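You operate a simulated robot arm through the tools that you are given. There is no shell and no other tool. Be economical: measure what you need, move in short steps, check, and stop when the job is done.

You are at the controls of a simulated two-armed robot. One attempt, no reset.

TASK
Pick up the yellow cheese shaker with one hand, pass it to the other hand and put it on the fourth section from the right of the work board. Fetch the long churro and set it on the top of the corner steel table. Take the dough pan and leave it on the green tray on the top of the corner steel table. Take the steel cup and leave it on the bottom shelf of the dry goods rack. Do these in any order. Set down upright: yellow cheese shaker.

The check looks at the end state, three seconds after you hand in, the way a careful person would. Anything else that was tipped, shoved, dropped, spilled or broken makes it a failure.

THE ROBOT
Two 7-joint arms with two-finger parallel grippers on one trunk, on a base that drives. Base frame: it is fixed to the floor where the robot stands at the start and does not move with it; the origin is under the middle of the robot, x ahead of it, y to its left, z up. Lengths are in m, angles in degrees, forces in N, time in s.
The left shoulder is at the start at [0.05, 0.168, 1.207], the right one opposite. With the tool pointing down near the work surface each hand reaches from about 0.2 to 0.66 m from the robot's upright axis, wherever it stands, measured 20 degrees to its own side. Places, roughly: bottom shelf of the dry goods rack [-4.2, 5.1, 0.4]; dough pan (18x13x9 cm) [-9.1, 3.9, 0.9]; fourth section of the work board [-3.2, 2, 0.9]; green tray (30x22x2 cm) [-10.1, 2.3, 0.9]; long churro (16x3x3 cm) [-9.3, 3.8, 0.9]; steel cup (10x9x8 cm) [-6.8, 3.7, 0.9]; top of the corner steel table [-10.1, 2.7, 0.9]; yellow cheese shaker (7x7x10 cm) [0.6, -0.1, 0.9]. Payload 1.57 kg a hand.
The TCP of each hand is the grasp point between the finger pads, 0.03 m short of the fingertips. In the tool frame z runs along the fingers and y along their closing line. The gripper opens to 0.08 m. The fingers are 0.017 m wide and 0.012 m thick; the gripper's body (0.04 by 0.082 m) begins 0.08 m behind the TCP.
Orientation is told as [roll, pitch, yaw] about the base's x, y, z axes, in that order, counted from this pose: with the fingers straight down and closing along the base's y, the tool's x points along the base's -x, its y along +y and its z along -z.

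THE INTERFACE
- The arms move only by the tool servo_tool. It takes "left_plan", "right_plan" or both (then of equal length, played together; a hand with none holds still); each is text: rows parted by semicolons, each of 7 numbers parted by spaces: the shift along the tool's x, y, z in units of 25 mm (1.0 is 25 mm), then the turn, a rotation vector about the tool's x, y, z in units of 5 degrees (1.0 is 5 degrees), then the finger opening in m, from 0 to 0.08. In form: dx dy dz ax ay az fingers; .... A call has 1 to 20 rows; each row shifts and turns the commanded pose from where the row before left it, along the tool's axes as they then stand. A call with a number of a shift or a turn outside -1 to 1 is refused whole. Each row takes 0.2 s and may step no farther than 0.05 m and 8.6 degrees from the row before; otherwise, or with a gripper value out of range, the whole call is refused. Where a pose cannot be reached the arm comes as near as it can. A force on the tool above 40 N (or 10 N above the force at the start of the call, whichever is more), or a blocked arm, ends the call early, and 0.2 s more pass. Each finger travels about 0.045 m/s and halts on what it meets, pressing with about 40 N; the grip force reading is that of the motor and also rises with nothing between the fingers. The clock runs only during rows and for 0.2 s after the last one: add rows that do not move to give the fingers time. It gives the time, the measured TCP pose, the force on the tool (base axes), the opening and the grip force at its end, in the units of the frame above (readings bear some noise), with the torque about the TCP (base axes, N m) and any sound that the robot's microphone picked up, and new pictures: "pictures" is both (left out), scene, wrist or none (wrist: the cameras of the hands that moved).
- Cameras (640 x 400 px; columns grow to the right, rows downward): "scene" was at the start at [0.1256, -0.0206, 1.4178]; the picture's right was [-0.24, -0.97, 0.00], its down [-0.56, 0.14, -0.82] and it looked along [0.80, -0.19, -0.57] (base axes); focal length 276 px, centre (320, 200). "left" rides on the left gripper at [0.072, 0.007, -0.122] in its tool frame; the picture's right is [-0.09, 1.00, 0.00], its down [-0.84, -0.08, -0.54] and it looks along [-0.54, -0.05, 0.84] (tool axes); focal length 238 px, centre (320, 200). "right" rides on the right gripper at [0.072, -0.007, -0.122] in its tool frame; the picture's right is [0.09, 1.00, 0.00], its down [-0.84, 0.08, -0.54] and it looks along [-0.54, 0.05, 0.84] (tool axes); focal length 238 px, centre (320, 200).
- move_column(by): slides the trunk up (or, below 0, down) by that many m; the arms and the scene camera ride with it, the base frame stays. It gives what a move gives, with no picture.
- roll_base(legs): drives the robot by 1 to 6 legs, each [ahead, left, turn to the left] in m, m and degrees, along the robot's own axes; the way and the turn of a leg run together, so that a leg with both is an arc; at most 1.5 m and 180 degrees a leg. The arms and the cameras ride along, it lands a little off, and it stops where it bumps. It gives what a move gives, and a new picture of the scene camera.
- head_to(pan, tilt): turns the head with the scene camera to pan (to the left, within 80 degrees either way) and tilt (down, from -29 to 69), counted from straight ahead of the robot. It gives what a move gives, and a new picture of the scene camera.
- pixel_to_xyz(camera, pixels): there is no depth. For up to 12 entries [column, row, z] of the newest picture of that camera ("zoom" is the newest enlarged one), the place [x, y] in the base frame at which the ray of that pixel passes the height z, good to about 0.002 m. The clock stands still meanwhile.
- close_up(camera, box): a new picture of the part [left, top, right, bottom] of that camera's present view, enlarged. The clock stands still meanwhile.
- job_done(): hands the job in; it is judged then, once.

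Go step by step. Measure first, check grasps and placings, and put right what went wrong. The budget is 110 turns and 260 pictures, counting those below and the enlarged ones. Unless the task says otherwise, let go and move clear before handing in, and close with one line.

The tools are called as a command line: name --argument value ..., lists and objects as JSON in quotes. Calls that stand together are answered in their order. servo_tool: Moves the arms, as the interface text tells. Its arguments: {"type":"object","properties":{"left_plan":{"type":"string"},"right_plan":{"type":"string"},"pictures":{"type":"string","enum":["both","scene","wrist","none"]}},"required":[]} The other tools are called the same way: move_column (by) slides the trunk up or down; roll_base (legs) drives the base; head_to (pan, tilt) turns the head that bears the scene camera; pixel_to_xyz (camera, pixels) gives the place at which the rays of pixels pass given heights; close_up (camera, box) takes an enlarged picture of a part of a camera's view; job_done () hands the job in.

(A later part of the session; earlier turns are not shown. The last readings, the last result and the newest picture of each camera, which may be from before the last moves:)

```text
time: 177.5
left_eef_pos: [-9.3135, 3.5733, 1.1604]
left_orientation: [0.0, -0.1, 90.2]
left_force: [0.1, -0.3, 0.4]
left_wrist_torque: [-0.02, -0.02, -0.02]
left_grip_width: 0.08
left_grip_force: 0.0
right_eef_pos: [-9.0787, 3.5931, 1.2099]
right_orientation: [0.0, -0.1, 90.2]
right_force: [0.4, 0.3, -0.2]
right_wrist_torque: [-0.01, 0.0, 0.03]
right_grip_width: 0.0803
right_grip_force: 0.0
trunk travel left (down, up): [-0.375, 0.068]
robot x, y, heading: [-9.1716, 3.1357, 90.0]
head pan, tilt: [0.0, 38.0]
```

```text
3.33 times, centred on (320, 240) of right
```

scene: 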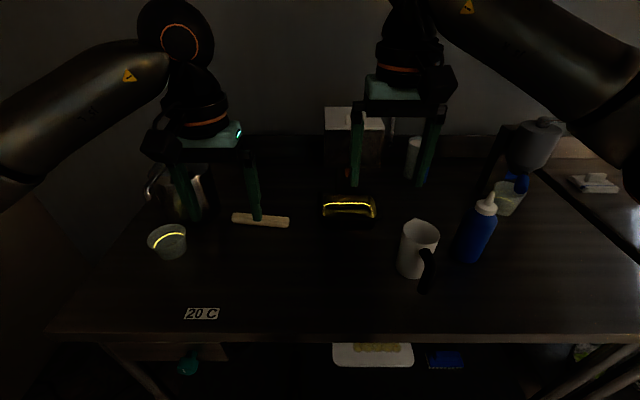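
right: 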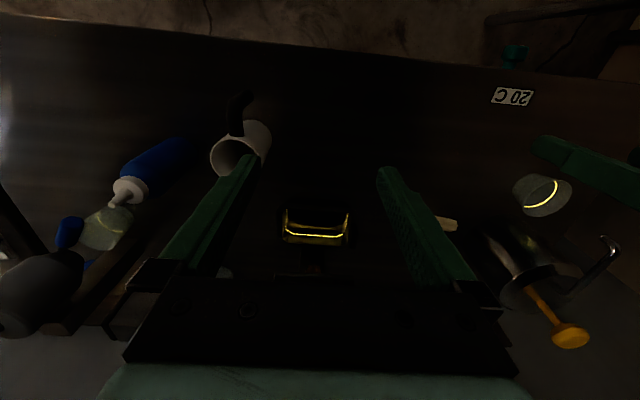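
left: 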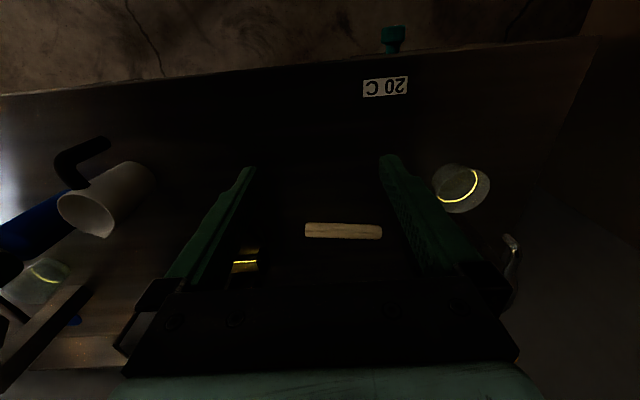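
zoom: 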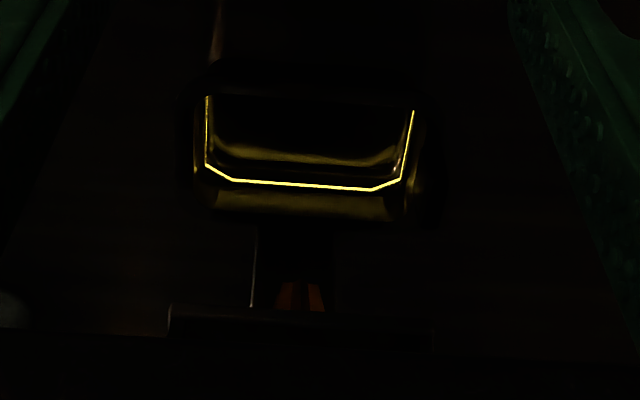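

The pan is empty with a fill line, its long side along x. I'll triangulate its rim from both cameras.

pixel_to_xyz --camera "scene" --pixels '[[324, 219, 0.97], [376, 219, 0.97], [324, 196, 0.97], [376, 196, 0.97], [324, 219, 0.94], [376, 219, 0.94], [324, 196, 0.94], [350, 230, 0.88]]'

pixel_to_xyz --camera "right" --pixels '[[282, 220, 0.97], [356, 220, 0.97], [320, 206, 0.97], [320, 245, 0.97], [282, 220, 0.94], [356, 220, 0.94], [320, 206, 0.94], [320, 245, 0.94], [320, 270, 1.1]]'

pixel_to_xyz --camera "left" --pixels '[[305, 230, 0.91], [382, 232, 0.91], [340, 223, 0.91], [340, 238, 0.91]]'

```text
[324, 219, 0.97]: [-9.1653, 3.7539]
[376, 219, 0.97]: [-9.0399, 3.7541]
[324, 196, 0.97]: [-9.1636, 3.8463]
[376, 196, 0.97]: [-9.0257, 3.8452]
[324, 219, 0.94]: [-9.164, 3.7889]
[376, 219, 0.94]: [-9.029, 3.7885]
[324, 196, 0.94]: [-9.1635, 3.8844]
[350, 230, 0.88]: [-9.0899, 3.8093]
```

```text
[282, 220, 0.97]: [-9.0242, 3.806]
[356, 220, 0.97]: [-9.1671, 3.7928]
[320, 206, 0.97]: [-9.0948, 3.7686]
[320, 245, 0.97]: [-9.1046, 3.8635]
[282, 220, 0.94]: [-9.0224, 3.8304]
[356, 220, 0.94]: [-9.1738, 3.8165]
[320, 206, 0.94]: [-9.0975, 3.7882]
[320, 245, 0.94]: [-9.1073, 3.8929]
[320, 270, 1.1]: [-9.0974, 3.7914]
```

```text
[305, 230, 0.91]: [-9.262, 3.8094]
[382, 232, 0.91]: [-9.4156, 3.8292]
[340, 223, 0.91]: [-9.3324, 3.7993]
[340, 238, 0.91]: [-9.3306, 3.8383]
```

The pan centre is about (-9.097, 3.835) with its near rim at y≈3.78 and z≈0.95. The press hopper hangs over it, so I need its underside: zooming.

close_up --camera "scene" --box '[300, 90, 400, 190]'

close_up --camera "right" --box '[220, 200, 420, 320]'

```text
4.00 times, centred on (350, 140) of scene
```

zoom: 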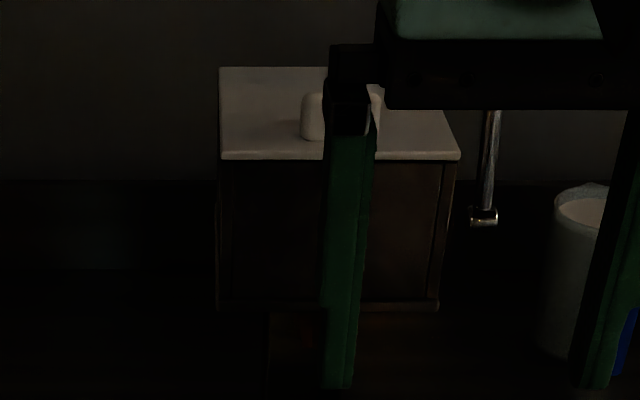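

```text
3.20 times, centred on (320, 260) of right
```

zoom: 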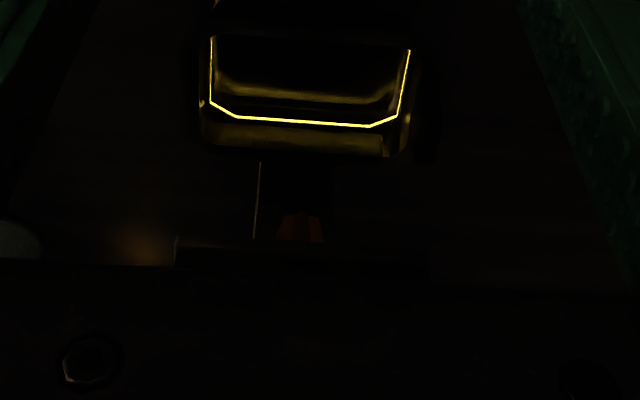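

Triangulating the hopper's lower front edge: scene row 166 and right-camera row 272.

pixel_to_xyz --camera "scene" --pixels '[[324, 166, 1.0], [380, 166, 1.0], [350, 166, 1.05], [350, 166, 1.1], [350, 129, 1.2], [350, 129, 1.15]]'

pixel_to_xyz --camera "right" --pixels '[[275, 272, 1.0], [354, 272, 1.0], [320, 272, 1.05], [320, 272, 1.1], [320, 272, 1.15]]'

```text
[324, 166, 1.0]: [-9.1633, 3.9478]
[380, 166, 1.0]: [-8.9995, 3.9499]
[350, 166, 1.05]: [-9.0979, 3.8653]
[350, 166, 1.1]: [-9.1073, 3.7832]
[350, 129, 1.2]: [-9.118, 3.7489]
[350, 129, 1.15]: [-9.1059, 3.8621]
```

```text
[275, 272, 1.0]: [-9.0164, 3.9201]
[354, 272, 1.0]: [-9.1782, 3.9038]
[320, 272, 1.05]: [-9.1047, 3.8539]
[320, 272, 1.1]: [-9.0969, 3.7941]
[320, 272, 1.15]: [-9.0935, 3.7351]
```

The hopper's front lower edge is near y≈3.82, z≈1.08, so the pan's near wall must be gripped with the hand tilted back ~20°. First the churro with the left hand: roll 4.5 cm nearer, move the right hand aside and yaw the left by 90.

roll_base --legs '[[0.045, 0, 0]]'

servo_tool --left_plan "0 0 0 0 0 0 0.08; 0 0 0 0 0 0 0.08; 0 0 0 0 0 -1 0.08; 0 0 0 0 0 -1 0.08; 0 0 0 0 0 -1 0.08; 0 0 0 0 0 -1 0.08; 0 0 0 0 0 -1 0.08; 0 0 0 0 0 -1 0.08; 0 0 0 0 0 -1 0.08; 0 0 0 0 0 -1 0.08; 0 0 0 0 0 -1 0.08; 0 0 0 0 0 -1 0.08; 0 0 0 0 0 -1 0.08; 0 0 0 0 0 -1 0.08; 0 0 0 0 0 -1 0.08; 0 0 0 0 0 -1 0.08; 0 0 0 0 0 -1 0.08; 0 0 0 0 0 -1 0.08; 0 0 0 0 0 -1 0.08; 0 0 0 0 0 -1 0.08" --right_plan "1 -1 0 0 0 0 0.08; 1 -1 0 0 0 0 0.08; 1 -1 0 0 0 0 0.08; 1 -1 0 0 0 0 0.08; 0 0 0 0 0 0 0.08; 0 0 0 0 0 0 0.08; 0 0 0 0 0 0 0.08; 0 0 0 0 0 0 0.08; 0 0 0 0 0 0 0.08; 0 0 0 0 0 0 0.08; 0 0 0 0 0 0 0.08; 0 0 0 0 0 0 0.08; 0 0 0 0 0 0 0.08; 0 0 0 0 0 0 0.08; 0 0 0 0 0 0 0.08; 0 0 0 0 0 0 0.08; 0 0 0 0 0 0 0.08; 0 0 0 0 0 0 0.08; 0 0 0 0 0 0 0.08; 0 0 0 0 0 0 0.08" --pictures "both"

```text
time: 178.4
left_eef_pos: [-9.3125, 3.6183, 1.1596]
left_orientation: [-0.1, 0.0, 90.3]
left_force: [-0.4, 1.0, -0.2]
left_wrist_torque: [-0.05, 0.01, -0.01]
left_grip_width: 0.0801
left_grip_force: 0.0
right_eef_pos: [-9.0781, 3.6374, 1.2095]
right_orientation: [0.0, 0.1, 90.2]
right_force: [0.3, -0.2, -0.4]
right_wrist_torque: [0.01, 0.0, -0.01]
right_grip_width: 0.0796
right_grip_force: 0.1
trunk travel left (down, up): [-0.375, 0.068]
robot x, y, heading: [-9.1726, 3.1767, 90.1]
head pan, tilt: [0.0, 38.0]
```

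scene: 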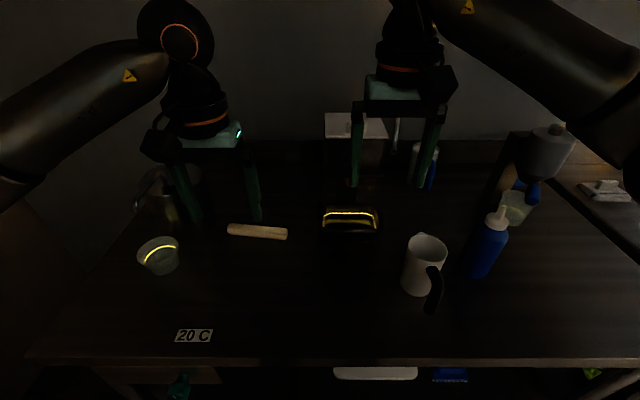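

```text
time: 182.6
left_eef_pos: [-9.3123, 3.6181, 1.1601]
left_orientation: [-0.1, 0.0, -179.6]
left_force: [0.3, -0.5, -0.3]
left_wrist_torque: [-0.02, 0.02, 0.02]
left_grip_width: 0.0801
left_grip_force: 0.0
right_eef_pos: [-8.979, 3.5382, 1.2101]
right_orientation: [0.0, -0.1, 90.2]
right_force: [0.5, 0.1, -0.2]
right_wrist_torque: [0.0, 0.03, 0.0]
right_grip_width: 0.0799
right_grip_force: 0.1
trunk travel left (down, up): [-0.375, 0.068]
robot x, y, heading: [-9.1708, 3.1829, 90.2]
head pan, tilt: [0.0, 38.0]
```

scene: 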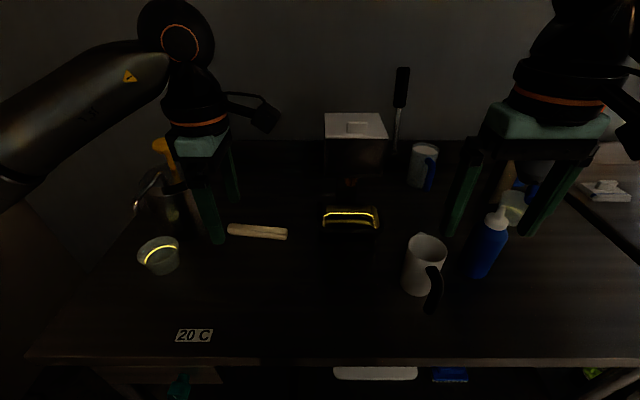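
right: 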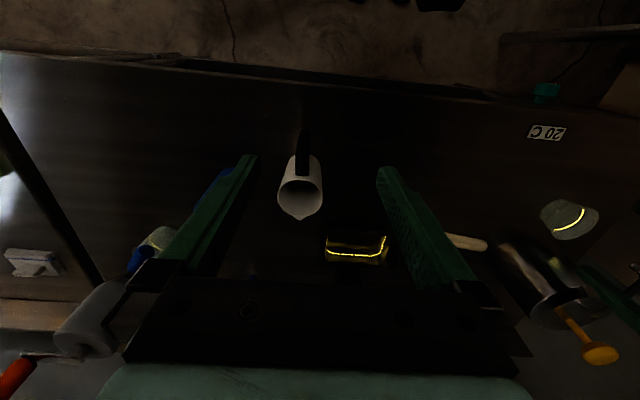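
left: 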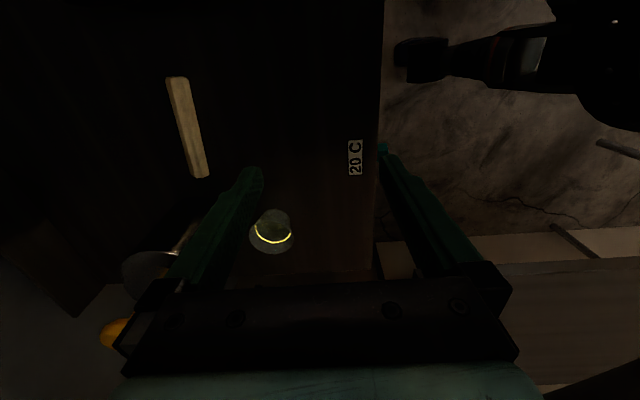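

Left hand is turned (closing along y); the churro shows from (177,78) to (203,175) in its picture. I'll measure it and the nearby pot.

pixel_to_xyz --camera "left" --pixels '[[178, 80, 0.895], [202, 176, 0.895], [190, 128, 0.895], [177, 128, 0.9], [199, 128, 0.9], [262, 248, 0.88]]'

pixel_to_xyz --camera "scene" --pixels '[[227, 229, 0.9], [288, 235, 0.9], [258, 232, 0.9], [135, 205, 1.0], [165, 222, 0.88], [160, 145, 1.1], [180, 195, 0.95]]'

close_up --camera "scene" --box '[110, 110, 310, 290]'

```text
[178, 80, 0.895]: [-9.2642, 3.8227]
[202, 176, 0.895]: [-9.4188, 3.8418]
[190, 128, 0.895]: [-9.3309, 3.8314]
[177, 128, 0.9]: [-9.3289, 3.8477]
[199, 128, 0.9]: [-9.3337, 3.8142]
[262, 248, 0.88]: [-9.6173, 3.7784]
```

```text
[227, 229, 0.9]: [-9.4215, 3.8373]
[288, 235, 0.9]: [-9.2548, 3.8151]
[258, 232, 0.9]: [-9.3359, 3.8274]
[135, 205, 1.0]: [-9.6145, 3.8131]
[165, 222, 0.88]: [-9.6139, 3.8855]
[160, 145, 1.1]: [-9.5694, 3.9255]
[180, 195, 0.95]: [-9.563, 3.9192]
```

```text
2.22 times, centred on (210, 200) of scene
```

zoom: 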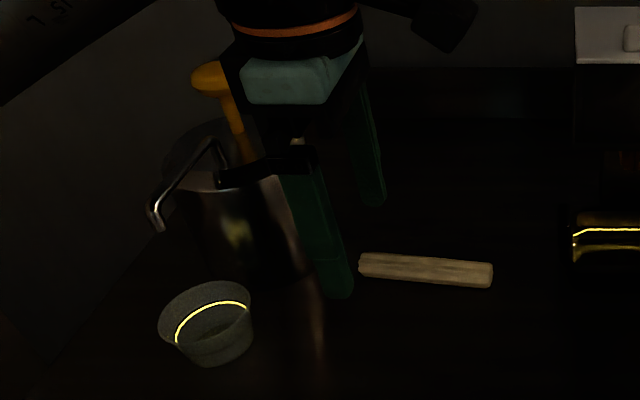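

The churro centre is (-9.337, 3.829), turned about -7°; the pot's edge stays ~0.15 m away. I'm tilting 20° forward, aligning 7°, and moving to a pre-grasp.

servo_tool --left_plan "0 0 0 0 0 0.7 0.06; 0 0 0 0 0 0.7 0.06; 0 0 0 1 0 0 0.06; 0 0 0 1 0 0 0.06; 0 0 0 1 0 0 0.06; 0 0 0 1 0 0 0.06; -0.155 -0.497 0.961 0 0 0 0.06; -0.155 -0.497 0.961 0 0 0 0.06; -0.155 -0.497 0.961 0 0 0 0.06; -0.155 -0.497 0.961 0 0 0 0.06; -0.155 -0.497 0.961 0 0 0 0.06; -0.155 -0.497 0.961 0 0 0 0.06; -0.155 -0.497 0.961 0 0 0 0.06; -0.155 -0.497 0.961 0 0 0 0.06; -0.155 -0.497 0.961 0 0 0 0.06"

```text
time: 185.8
left_eef_pos: [-9.3263, 3.799, 0.9956]
left_orientation: [-20.1, 0.0, 173.2]
left_force: [0.3, 0.1, -0.2]
left_wrist_torque: [0.01, 0.0, 0.0]
left_grip_width: 0.06
left_grip_force: 0.0
right_eef_pos: [-8.9779, 3.5384, 1.2097]
right_orientation: [0.0, 0.1, 90.2]
right_force: [0.6, -0.2, -0.6]
right_wrist_torque: [0.04, 0.01, 0.0]
right_grip_width: 0.0801
right_grip_force: 0.0
trunk travel left (down, up): [-0.375, 0.068]
robot x, y, heading: [-9.1706, 3.1774, 90.3]
head pan, tilt: [0.0, 38.0]
```

scene: 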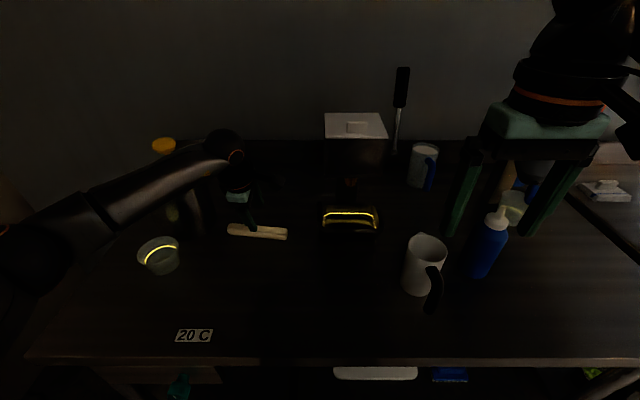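
left: 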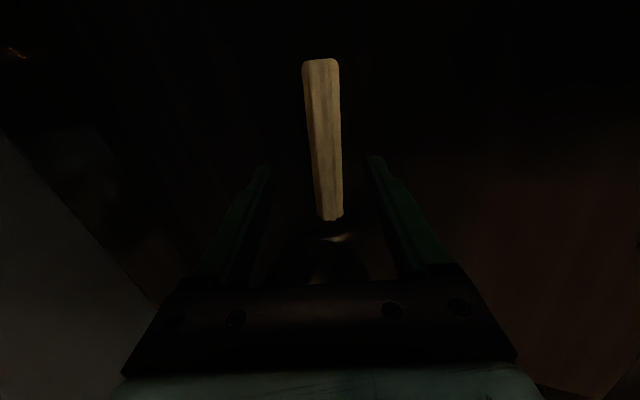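

The churro is centred between the fingers. Advancing 7.5 cm along the fingers.

servo_tool --left_plan "0 0 0.8 0 0 0 0.06; 0 0 0.8 0 0 0 0.06; 0 0 0.7 0 0 0 0.06; 0 0 0.5 0 0 0 0.06; 0 0 0.2 0 0 0 0.06" --pictures "wrist"

```text
time: 187.0
left_eef_pos: [-9.323, 3.8249, 0.9247]
left_orientation: [-20.1, 0.1, 173.3]
left_force: [0.3, 0.3, 0.6]
left_wrist_torque: [0.03, 0.01, 0.01]
left_grip_width: 0.0599
left_grip_force: 0.1
right_eef_pos: [-8.9783, 3.5379, 1.2103]
right_orientation: [0.0, 0.0, 90.3]
right_force: [-0.2, -0.5, 0.7]
right_wrist_torque: [-0.05, 0.03, 0.0]
right_grip_width: 0.0799
right_grip_force: 0.0
trunk travel left (down, up): [-0.375, 0.068]
robot x, y, heading: [-9.174, 3.1811, 90.1]
head pan, tilt: [0.0, 38.0]
```

left: 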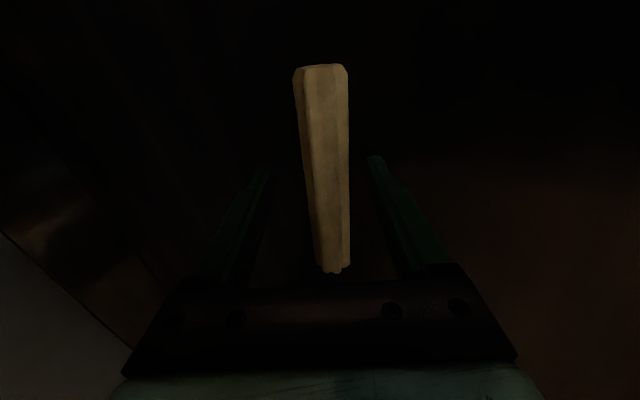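

I narrow the fingers, lower 3 mm more, and close.

servo_tool --left_plan "0 0 0 0 0 0 0.045; 0 0 0 0 0 0 0.045; 0 0 0.13 0 0 0 0.045; 0 0 0 0 0 0 0.025; 0 0 0 0 0 0 0.02; 0 0 0 0 0 0 0.02; 0 0 0 0 0 0 0.02" --pictures "wrist"

```text
time: 188.6
left_eef_pos: [-9.3228, 3.8264, 0.9224]
left_orientation: [-20.1, 0.1, 173.3]
left_force: [-0.2, -0.7, 2.1]
left_wrist_torque: [0.0, -0.19, 0.04]
left_grip_width: 0.0292
left_grip_force: 38.9
right_eef_pos: [-8.9789, 3.5376, 1.2101]
right_orientation: [0.0, 0.0, 90.3]
right_force: [-0.5, 0.5, 0.1]
right_wrist_torque: [0.01, 0.02, 0.01]
right_grip_width: 0.08
right_grip_force: 0.0
trunk travel left (down, up): [-0.375, 0.068]
robot x, y, heading: [-9.1701, 3.179, 90.2]
head pan, tilt: [0.0, 38.0]
```

left: 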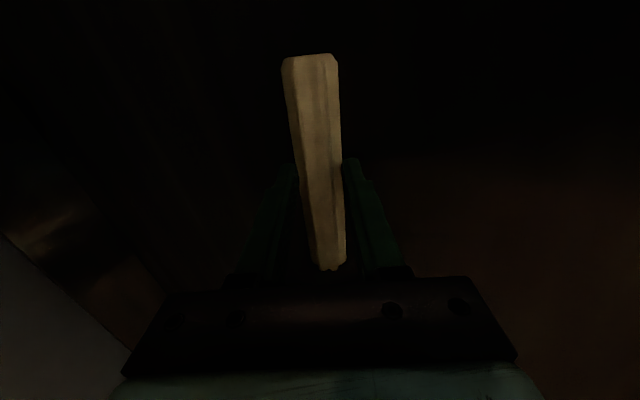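

Churro gripped at 0.029 m. Lifting along the fingers and drawing it back.

servo_tool --left_plan "0 0 -0.6 0 0 0 0.02; 0 0 -1 0 0 0 0.02; 0 0 -1 0 0 0 0.02; 0 0 -1 0 0 0 0.02; 0 0 -1 0 0 0 0.02; 0 0 -1 0 0 0 0.02; 0 0.96 -0.35 0 0 0 0.02; 0 0.96 -0.35 0 0 0 0.02; -0.2 0.96 -0.35 0 0 0 0.02; -0.2 0.96 -0.35 0 0 0 0.02; -0.2 0.96 -0.35 0 0 0 0.02; -0.2 0.96 -0.35 0 0 0 0.02; -0.2 0.96 -0.35 0 0 0 0.02; -0.2 0.96 -0.35 0 0 0 0.02; -0.2 0.96 -0.35 0 0 0 0.02; 0 0.96 -0.35 0 0 0 0.02; 0 0.96 -0.35 0 0 0 0.02"

```text
time: 192.2
left_eef_pos: [-9.3967, 3.512, 1.056]
left_orientation: [-20.0, 0.0, 173.4]
left_force: [0.5, 0.8, -0.3]
left_wrist_torque: [0.0, -0.01, 0.01]
left_grip_width: 0.0282
left_grip_force: 38.6
left hand out of reach, approached as far as the arm can: row 17
right_eef_pos: [-8.9792, 3.5378, 1.211]
right_orientation: [0.0, 0.0, 90.2]
right_force: [-0.4, -0.4, -0.3]
right_wrist_torque: [-0.04, -0.01, -0.02]
right_grip_width: 0.0799
right_grip_force: 0.1
trunk travel left (down, up): [-0.375, 0.068]
robot x, y, heading: [-9.171, 3.1784, 90.0]
head pan, tilt: [0.0, 38.0]
```

scene: 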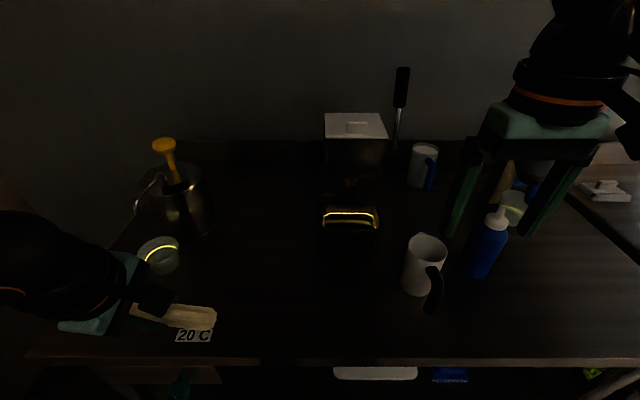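
left: 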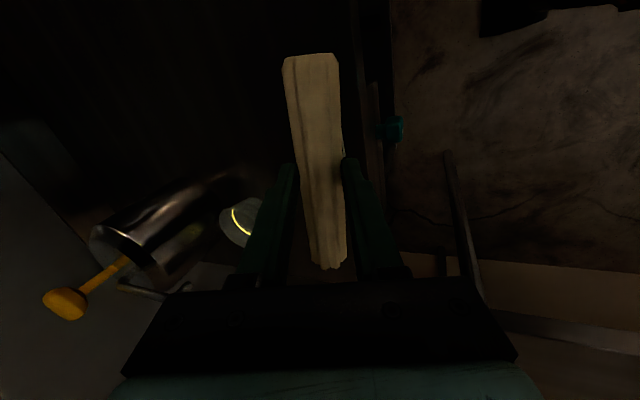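

Churro is held at left. Now the right hand: yaw -90 so it closes along y.

servo_tool --right_plan "0 0 0 0 0 1 0.08; 0 0 0 0 0 1 0.08; 0 0 0 0 0 1 0.08; 0 0 0 0 0 1 0.08; 0 0 0 0 0 1 0.08; 0 0 0 0 0 1 0.08; 0 0 0 0 0 1 0.08; 0 0 0 0 0 1 0.08; 0 0 0 0 0 1 0.08; 0 0 0 0 0 1 0.08; 0 0 0 0 0 1 0.08; 0 0 0 0 0 1 0.08; 0 0 0 0 0 1 0.08; 0 0 0 0 0 1 0.08; 0 0 0 0 0 1 0.08; 0 0 0 0 0 1 0.08; 0 0 0 0 0 1 0.08; 0 0 0 0 0 1 0.08; 0 0 0 -1 0 0 0.08; 0 0 0 -1 0 0 0.08" --pictures "wrist"

```text
time: 196.4
left_eef_pos: [-9.3962, 3.5129, 1.0569]
left_orientation: [-20.0, 0.0, 173.4]
left_force: [0.2, 0.5, -0.2]
left_wrist_torque: [-0.03, 0.0, 0.01]
left_grip_width: 0.0281
left_grip_force: 39.0
right_eef_pos: [-8.9774, 3.5372, 1.2096]
right_orientation: [10.1, 0.1, 0.2]
right_force: [-0.4, -0.3, -0.2]
right_wrist_torque: [0.01, 0.01, 0.04]
right_grip_width: 0.08
right_grip_force: 0.0
trunk travel left (down, up): [-0.375, 0.068]
robot x, y, heading: [-9.1689, 3.1796, 90.2]
head pan, tilt: [0.0, 38.0]
```

right: 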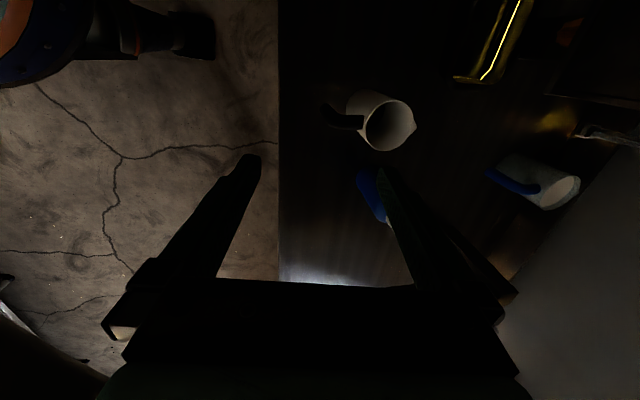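

Roll is +10 (fingers forward). I tilt 10° more and move to a pre-grasp above the pan's near wall.

servo_tool --right_plan "0 0 0 -1 0 0 0.08; 0 0 0 -1 0 0 0.08; 0.533 0.627 0.994 0 0 0 0.08; 0.533 0.627 0.994 0 0 0 0.08; 0.533 0.627 0.994 0 0 0 0.08; 0.533 0.627 0.994 0 0 0 0.08; 0.533 0.627 0.994 0 0 0 0.08; 0.533 0.627 0.994 0 0 0 0.08; 0.533 0.627 0.994 0 0 0 0.06; 0.533 0.627 0.994 0 0 0 0.06; 0.533 0.627 0.994 0 0 0 0.06"

close_up --camera "right" --box '[180, 60, 460, 280]'

```text
time: 198.8
left_eef_pos: [-9.3972, 3.5129, 1.0564]
left_orientation: [-19.9, 0.1, 173.4]
left_force: [-0.5, 0.2, -0.9]
left_wrist_torque: [-0.01, -0.01, -0.03]
left_grip_width: 0.0281
left_grip_force: 38.5
right_eef_pos: [-9.0965, 3.7469, 1.0471]
right_orientation: [20.0, 0.0, 0.3]
right_force: [-0.6, -0.2, 0.0]
right_wrist_torque: [0.02, 0.01, -0.02]
right_grip_width: 0.06
right_grip_force: 0.0
trunk travel left (down, up): [-0.375, 0.068]
robot x, y, heading: [-9.172, 3.1783, 89.9]
head pan, tilt: [0.0, 38.0]
```

scene: 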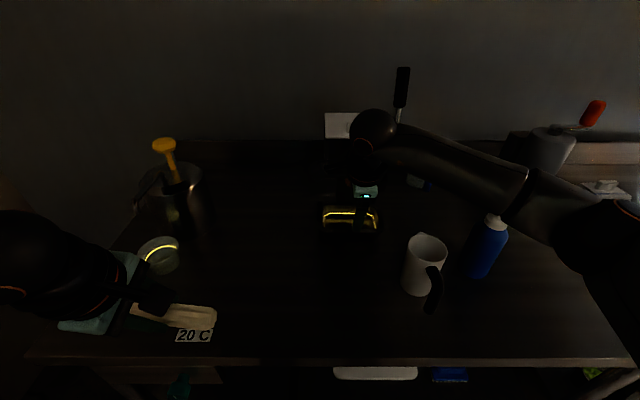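
right: 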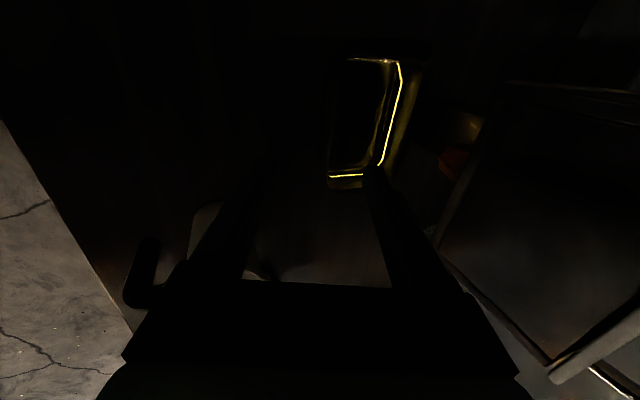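

```text
1.82 times, centred on (320, 170) of right
```

zoom: 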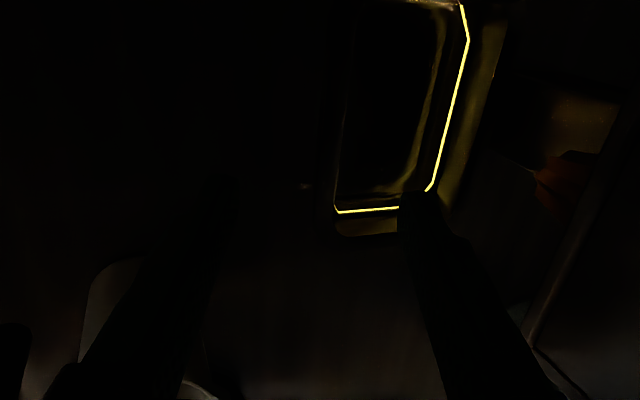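

The pan's near wall runs along columns ~327-340 in the right picture. I'll compute the rim places before descending.

pixel_to_xyz --camera "right" --pixels '[[335, 131, 0.95], [326, 131, 0.95], [329, 178, 0.93], [333, 187, 0.95], [335, 131, 0.93], [365, 187, 0.95], [350, 187, 0.96], [350, 58, 0.95], [408, 100, 0.95]]'

close_up --camera "right" --box '[290, 40, 440, 200]'

close_up --camera "scene" --box '[305, 180, 395, 250]'

```text
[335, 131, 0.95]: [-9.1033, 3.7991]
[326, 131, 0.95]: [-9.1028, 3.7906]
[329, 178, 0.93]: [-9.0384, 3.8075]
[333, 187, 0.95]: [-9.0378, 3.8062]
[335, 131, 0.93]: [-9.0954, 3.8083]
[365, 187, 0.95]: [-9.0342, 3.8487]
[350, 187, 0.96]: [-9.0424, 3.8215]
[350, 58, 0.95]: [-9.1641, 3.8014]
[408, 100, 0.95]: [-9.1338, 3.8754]
```

```text
2.50 times, centred on (365, 120) of right
```

zoom: 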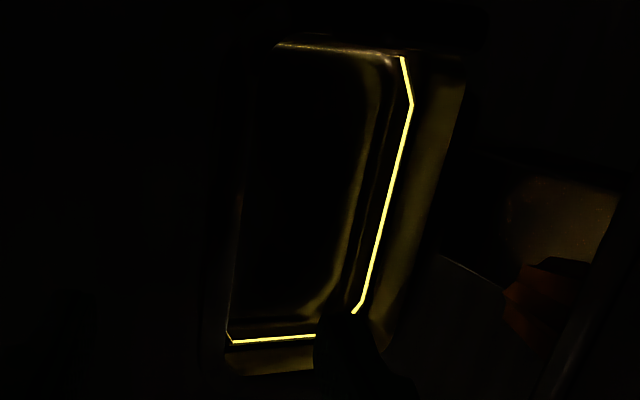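

```text
5.71 times, centred on (350, 215) of scene
```

zoom: 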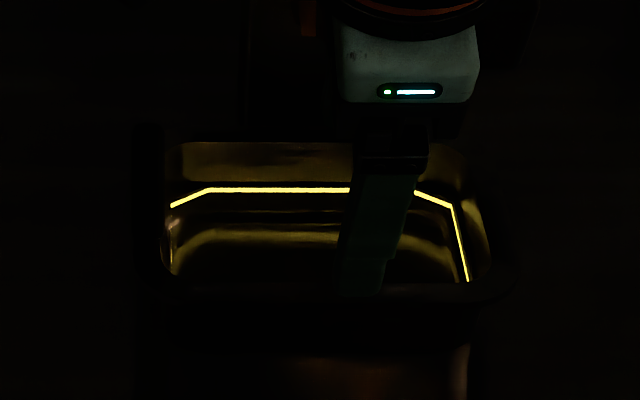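

There is a ~1.5 cm flange: inner rim at y≈3.796, outer flange edge ≈3.772. A tilt of ~28° lets the outer pad bear on flange and lower wall while the inner pad holds the rim; I set that and go in most of the way.

servo_tool --right_plan "0.07 -0.21 0 -0.8 0 0 0.05; 0.07 -0.21 0 -0.8 0 0 0.05; 0 0 1 0 0 0 0.05; 0 0 1 0 0 0 0.05; 0 0 1 0 0 0 0.05; 0 0 0.5 0 0 0 0.05; 0 0 0.5 0 0 0 0.05"

close_up --camera "right" --box '[200, 20, 440, 220]'

close_up --camera "scene" --box '[305, 170, 395, 250]'

```text
time: 200.4
left_eef_pos: [-9.3969, 3.5127, 1.0569]
left_orientation: [-20.0, 0.0, 173.3]
left_force: [-0.5, 1.2, 0.3]
left_wrist_torque: [-0.01, 0.02, 0.02]
left_grip_width: 0.028
left_grip_force: 38.4
right_eef_pos: [-9.1023, 3.7843, 0.9542]
right_orientation: [28.0, -0.1, 0.2]
right_force: [0.0, -0.2, 0.0]
right_wrist_torque: [0.0, -0.02, -0.01]
right_grip_width: 0.0498
right_grip_force: 0.1
trunk travel left (down, up): [-0.375, 0.068]
robot x, y, heading: [-9.1687, 3.1757, 89.9]
head pan, tilt: [0.0, 38.0]
```

scene: 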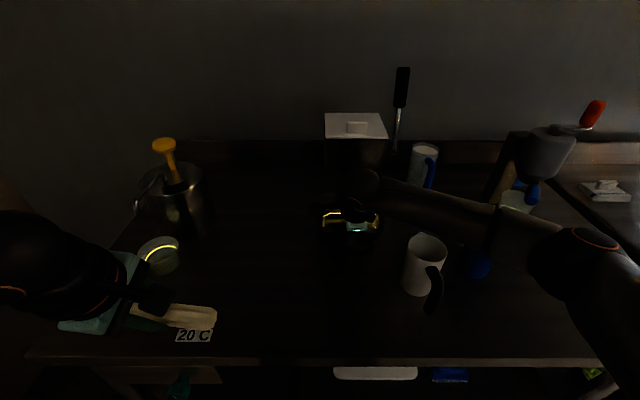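
right: 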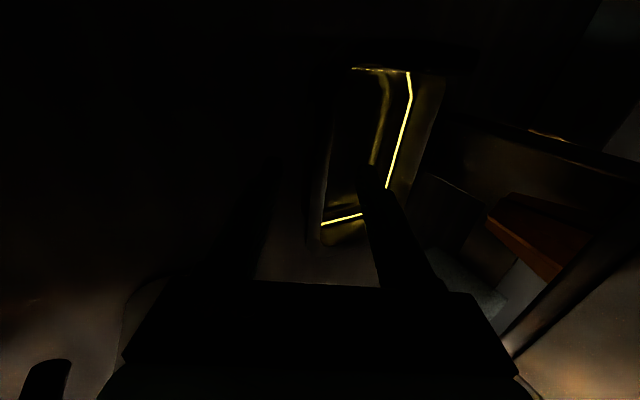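

```text
2.00 times, centred on (320, 120) of right
```

zoom: 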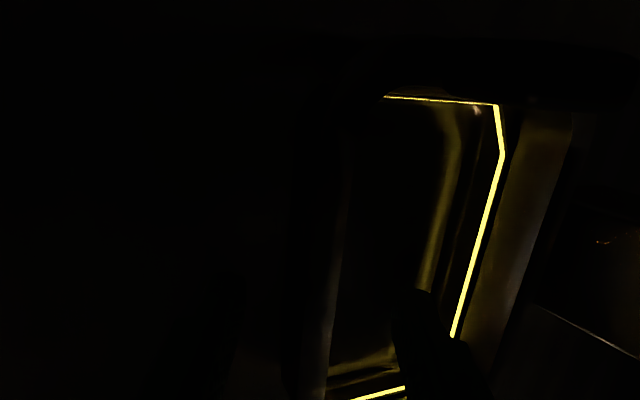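

```text
5.00 times, centred on (350, 210) of scene
```

zoom: 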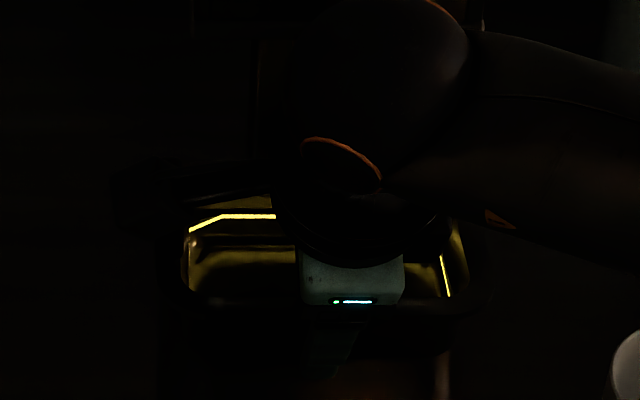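

The inner finger is inside the rim. The right forearm overlaps the blue bottle in view, so I'll check its clearance first.

pixel_to_xyz --camera "scene" --pixels '[[490, 212, 1.1], [490, 212, 1.15], [480, 230, 1.15], [480, 278, 0.88], [480, 278, 0.9], [590, 255, 1.15], [530, 190, 1.15]]'

```text
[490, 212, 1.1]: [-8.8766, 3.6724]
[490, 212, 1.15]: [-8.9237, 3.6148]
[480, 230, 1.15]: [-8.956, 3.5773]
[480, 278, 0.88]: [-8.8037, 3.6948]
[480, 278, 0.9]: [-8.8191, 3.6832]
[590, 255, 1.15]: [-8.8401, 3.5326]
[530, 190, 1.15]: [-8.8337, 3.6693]
```

Clearance looks fine. I finish the approach (3.3 cm) and close.

servo_tool --right_plan "0 0 0.5 0 0 0 0.05; 0 0 0.5 0 0 0 0.05; 0 0 0.25 0 0 0 0.05; 0 0 0 0 0 0 0.03; 0 0 0 0 0 0 0.01; 0 0 0 0 0 0 0.0; 0 0 0 0 0 0 0.0; 0 0 0 0 0 0 0.0; 0 0 0 0 0 0 0.0" --pictures "wrist"

```text
time: 202.4
left_eef_pos: [-9.3969, 3.5125, 1.0566]
left_orientation: [-19.8, 0.0, 173.3]
left_force: [0.4, 0.4, -0.5]
left_wrist_torque: [-0.03, 0.01, 0.0]
left_grip_width: 0.0285
left_grip_force: 38.3
right_eef_pos: [-9.1022, 3.7992, 0.9281]
right_orientation: [27.9, -0.1, 0.2]
right_force: [-0.5, -0.9, 1.1]
right_wrist_torque: [-0.01, -0.23, 0.18]
right_grip_width: 0.0147
right_grip_force: 30.6
trunk travel left (down, up): [-0.375, 0.068]
robot x, y, heading: [-9.1679, 3.1742, 90.0]
head pan, tilt: [0.0, 38.0]
```

right: 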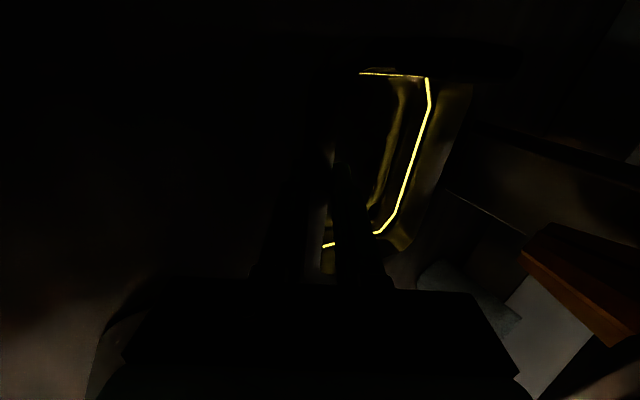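

Gripped at 0.015 m. I'm waiting and lifting 1 cm as a test.

servo_tool --right_plan "0 0 0 0 0 0 0; 0 0 0 0 0 0 0; 0 0.094 -0.177 0 0 0 0; 0 0.094 -0.177 0 0 0 0; 0 0 0 0 0 0 0"

close_up --camera "scene" --box '[305, 170, 395, 250]'

```text
time: 203.6
left_eef_pos: [-9.3969, 3.5124, 1.0579]
left_orientation: [-20.0, 0.0, 173.3]
left_force: [-0.1, 0.1, -0.9]
left_wrist_torque: [0.02, 0.0, 0.0]
left_grip_width: 0.0284
left_grip_force: 38.7
right_eef_pos: [-9.1026, 3.7983, 0.9381]
right_orientation: [27.9, 0.0, 0.2]
right_force: [0.2, -0.1, -1.1]
right_wrist_torque: [0.07, -0.01, 0.44]
right_grip_width: 0.0146
right_grip_force: 30.4
trunk travel left (down, up): [-0.375, 0.068]
robot x, y, heading: [-9.1729, 3.1814, 90.0]
head pan, tilt: [0.0, 38.0]
```

scene: 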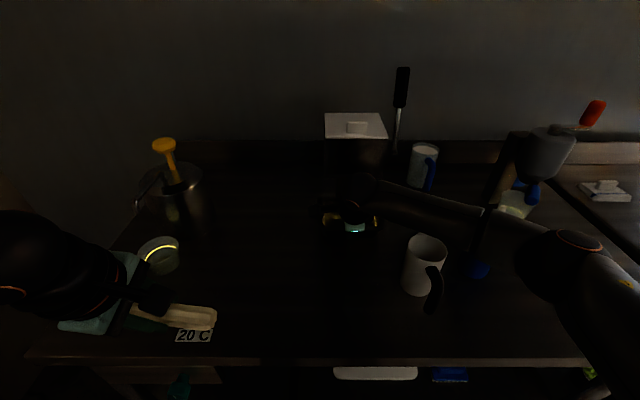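
right: 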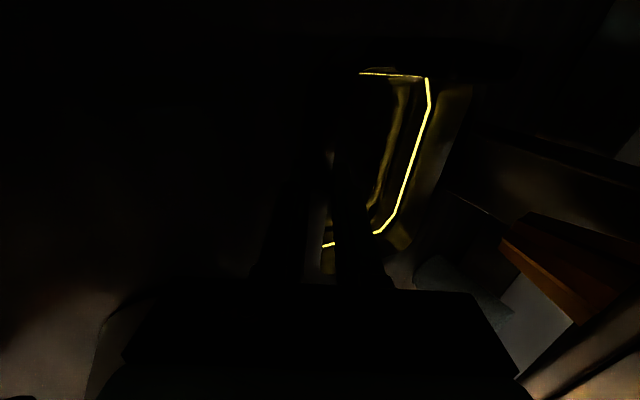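

```text
5.00 times, centred on (350, 210) of scene
```

zoom: 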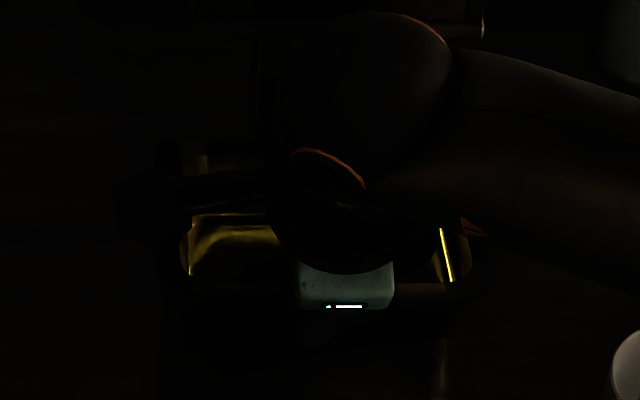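

The pan moves rigidly with the hand. I shift it 6 cm to -x to clear the jug, pull back under the hopper, then raise.

servo_tool --right_plan "0.6 -0.15 -0.2 0 0 0 0; 0.6 -0.2 -0.11 0 0 0 0; 0.6 -0.2 -0.11 0 0 0 0; 0.6 -0.2 -0.11 0 0 0 0; 0 -0.795 -0.42 0 0 0 0; 0 -0.795 -0.42 0 0 0 0; 0 -0.795 -0.42 0 0 0 0; 0 -0.795 -0.42 0 0 0 0; 0 -0.795 -0.42 0 0 0 0; 0 -0.795 -0.42 0 0 0 0; 0 0.469 -0.883 0 0 0 0; 0 0.469 -0.883 0 0 0 0; 0 0.469 -0.883 0 0 0 0; 0 0.469 -0.883 0 0 0 0; 0 0.469 -0.883 0 0 0 0"

```text
time: 206.8
left_eef_pos: [-9.3968, 3.5128, 1.0562]
left_orientation: [-20.0, 0.0, 173.4]
left_force: [-0.4, -0.6, -0.3]
left_wrist_torque: [-0.02, -0.01, -0.03]
left_grip_width: 0.0284
left_grip_force: 38.2
right_eef_pos: [-9.1608, 3.6394, 1.067]
right_orientation: [28.1, 0.0, 0.2]
right_force: [-1.0, -0.3, -1.6]
right_wrist_torque: [-0.1, -0.04, 0.42]
right_grip_width: 0.0143
right_grip_force: 30.3
trunk travel left (down, up): [-0.375, 0.068]
robot x, y, heading: [-9.1686, 3.175, 90.0]
head pan, tilt: [0.0, 38.0]
```

scene: 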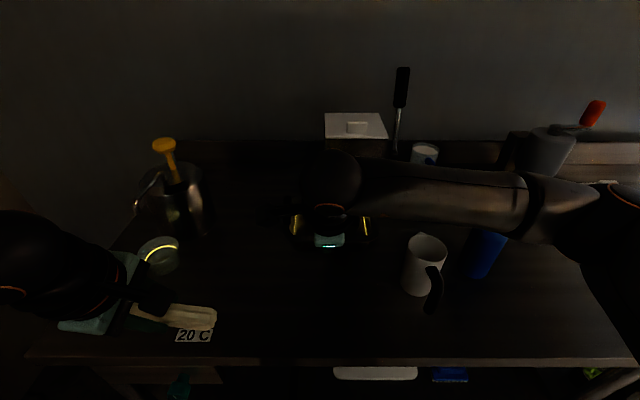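
right: 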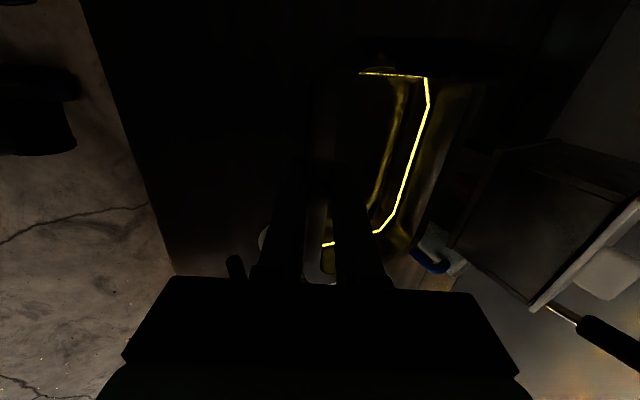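

Pan is out and held level. I'm backing off, shifting a bit right, then turning left to face the corner table.

roll_base --legs '[[-0.5, 0, 0], [0, -0.25, 0], [0, 0, 90]]'

head_to --pan 10 --tilt 35

```text
time: 214.9
left_eef_pos: [-9.2537, 2.4566, 1.0563]
left_orientation: [-20.0, 0.0, -96.7]
left_force: [0.3, -0.4, -0.1]
left_wrist_torque: [-0.02, -0.02, -0.02]
left_grip_width: 0.0283
left_grip_force: 38.4
right_eef_pos: [-9.3829, 2.6923, 1.0668]
right_orientation: [28.0, 0.1, 90.5]
right_force: [-0.1, -0.8, -1.8]
right_wrist_torque: [-0.01, 0.05, 0.42]
right_grip_width: 0.0142
right_grip_force: 30.7
trunk travel left (down, up): [-0.375, 0.068]
robot x, y, heading: [-8.9215, 2.6814, -179.7]
head pan, tilt: [0.0, 38.0]
```

scene: 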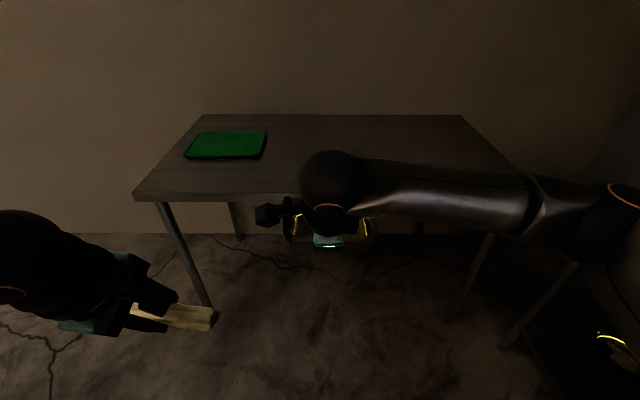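

```text
time: 215.7
left_eef_pos: [-9.2548, 2.4574, 1.055]
left_orientation: [-20.0, 0.1, -96.5]
left_force: [0.3, 0.8, -0.9]
left_wrist_torque: [0.0, 0.01, -0.04]
left_grip_width: 0.0287
left_grip_force: 38.4
right_eef_pos: [-9.3823, 2.692, 1.0669]
right_orientation: [28.1, 0.0, 90.4]
right_force: [0.1, 0.1, -2.5]
right_wrist_torque: [0.03, -0.22, 0.21]
right_grip_width: 0.0144
right_grip_force: 30.4
trunk travel left (down, up): [-0.375, 0.068]
robot x, y, heading: [-8.9198, 2.6837, -179.8]
head pan, tilt: [10.0, 35.0]
```

scene: 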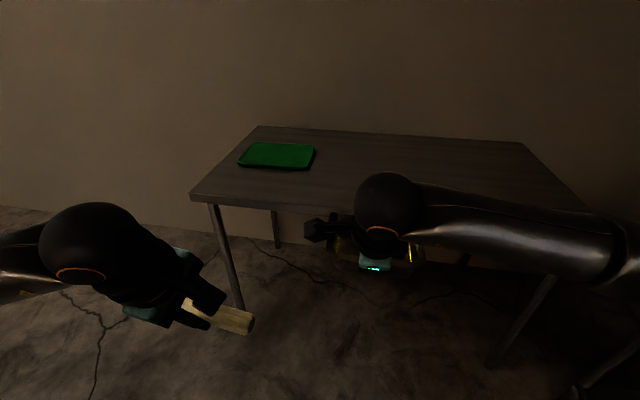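

The corner table is ahead, green tray at (238..316,142..171), otherwise empty. Measuring.

pixel_to_xyz --camera "scene" --pixels '[[238, 164, 0.895], [253, 143, 0.9], [316, 148, 0.9], [308, 170, 0.895], [192, 195, 0.88], [258, 126, 0.88], [520, 142, 0.88], [330, 206, 0.88], [580, 208, 0.88]]'

close_up --camera "scene" --box '[180, 100, 480, 300]'

```text
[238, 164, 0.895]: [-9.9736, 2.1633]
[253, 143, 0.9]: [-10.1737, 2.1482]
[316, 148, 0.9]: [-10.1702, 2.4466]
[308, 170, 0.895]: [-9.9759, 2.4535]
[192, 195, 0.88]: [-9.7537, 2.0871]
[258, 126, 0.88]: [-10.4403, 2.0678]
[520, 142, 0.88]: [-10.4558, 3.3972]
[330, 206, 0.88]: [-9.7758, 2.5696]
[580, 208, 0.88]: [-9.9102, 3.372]
```

```text
2.00 times, centred on (330, 200) of scene
```

zoom: 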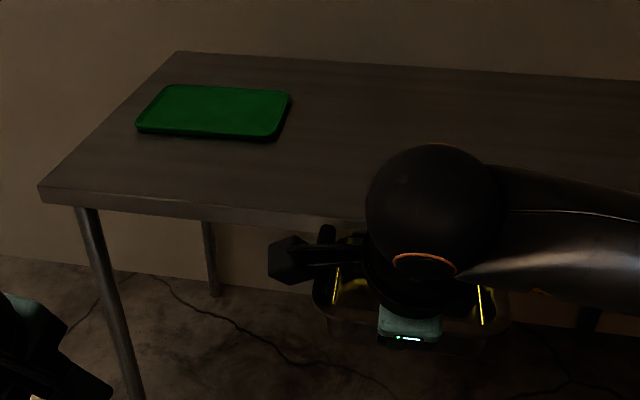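

Tray spans x -10.18..-9.97, y 2.15..2.455; table edge x≈-9.77. I'm driving to put the pan hand in front of the tray.

roll_base --legs '[[0.47, 0, 0], [0, 0.38, 0]]'

head_to --pan 0 --tilt 42

```text
time: 220.5
left_eef_pos: [-9.7267, 2.0752, 1.0577]
left_orientation: [-20.0, 0.2, -96.4]
left_force: [-1.0, -0.5, -1.2]
left_wrist_torque: [-0.01, 0.0, 0.01]
left_grip_width: 0.0286
left_grip_force: 38.5
right_eef_pos: [-9.8555, 2.3098, 1.0665]
right_orientation: [28.0, 0.0, 90.5]
right_force: [0.4, -0.9, -3.1]
right_wrist_torque: [0.03, -0.26, 0.17]
right_grip_width: 0.0144
right_grip_force: 30.3
trunk travel left (down, up): [-0.375, 0.068]
robot x, y, heading: [-9.3952, 2.303, -179.6]
head pan, tilt: [10.0, 35.0]
```

scene: 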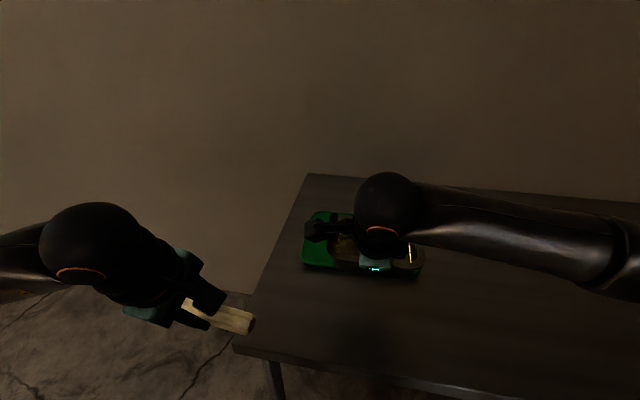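

```text
time: 221.2
left_eef_pos: [-9.7279, 2.0763, 1.055]
left_orientation: [-20.0, 0.0, -96.4]
left_force: [-0.4, -0.3, 0.3]
left_wrist_torque: [-0.01, 0.0, -0.04]
left_grip_width: 0.0283
left_grip_force: 38.5
right_eef_pos: [-9.8545, 2.3108, 1.0664]
right_orientation: [28.1, -0.1, 90.6]
right_force: [-0.3, 0.3, -0.2]
right_wrist_torque: [0.02, 0.14, -0.44]
right_grip_width: 0.0145
right_grip_force: 30.2
trunk travel left (down, up): [-0.375, 0.068]
robot x, y, heading: [-9.3931, 2.3007, -179.3]
head pan, tilt: [0.0, 42.0]
```

scene: 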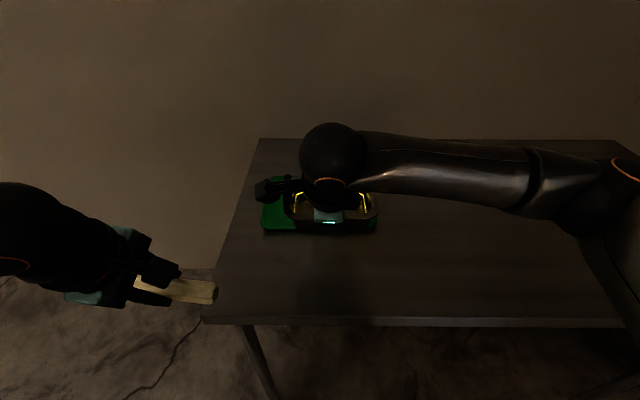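

Re-measuring the tray's near corners from here.

pixel_to_xyz --camera "scene" --pixels '[[262, 232, 0.895], [376, 232, 0.895], [265, 192, 0.9], [203, 320, 0.88]]'

close_up --camera "scene" --box '[230, 130, 410, 250]'

```text
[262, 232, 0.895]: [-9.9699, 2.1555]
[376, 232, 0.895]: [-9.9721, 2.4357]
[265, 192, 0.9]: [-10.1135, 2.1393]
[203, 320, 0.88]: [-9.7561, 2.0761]
```

```text
3.33 times, centred on (320, 190) of scene
```

zoom: 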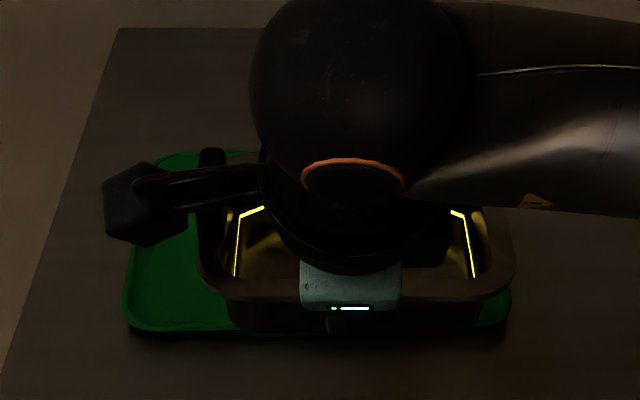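

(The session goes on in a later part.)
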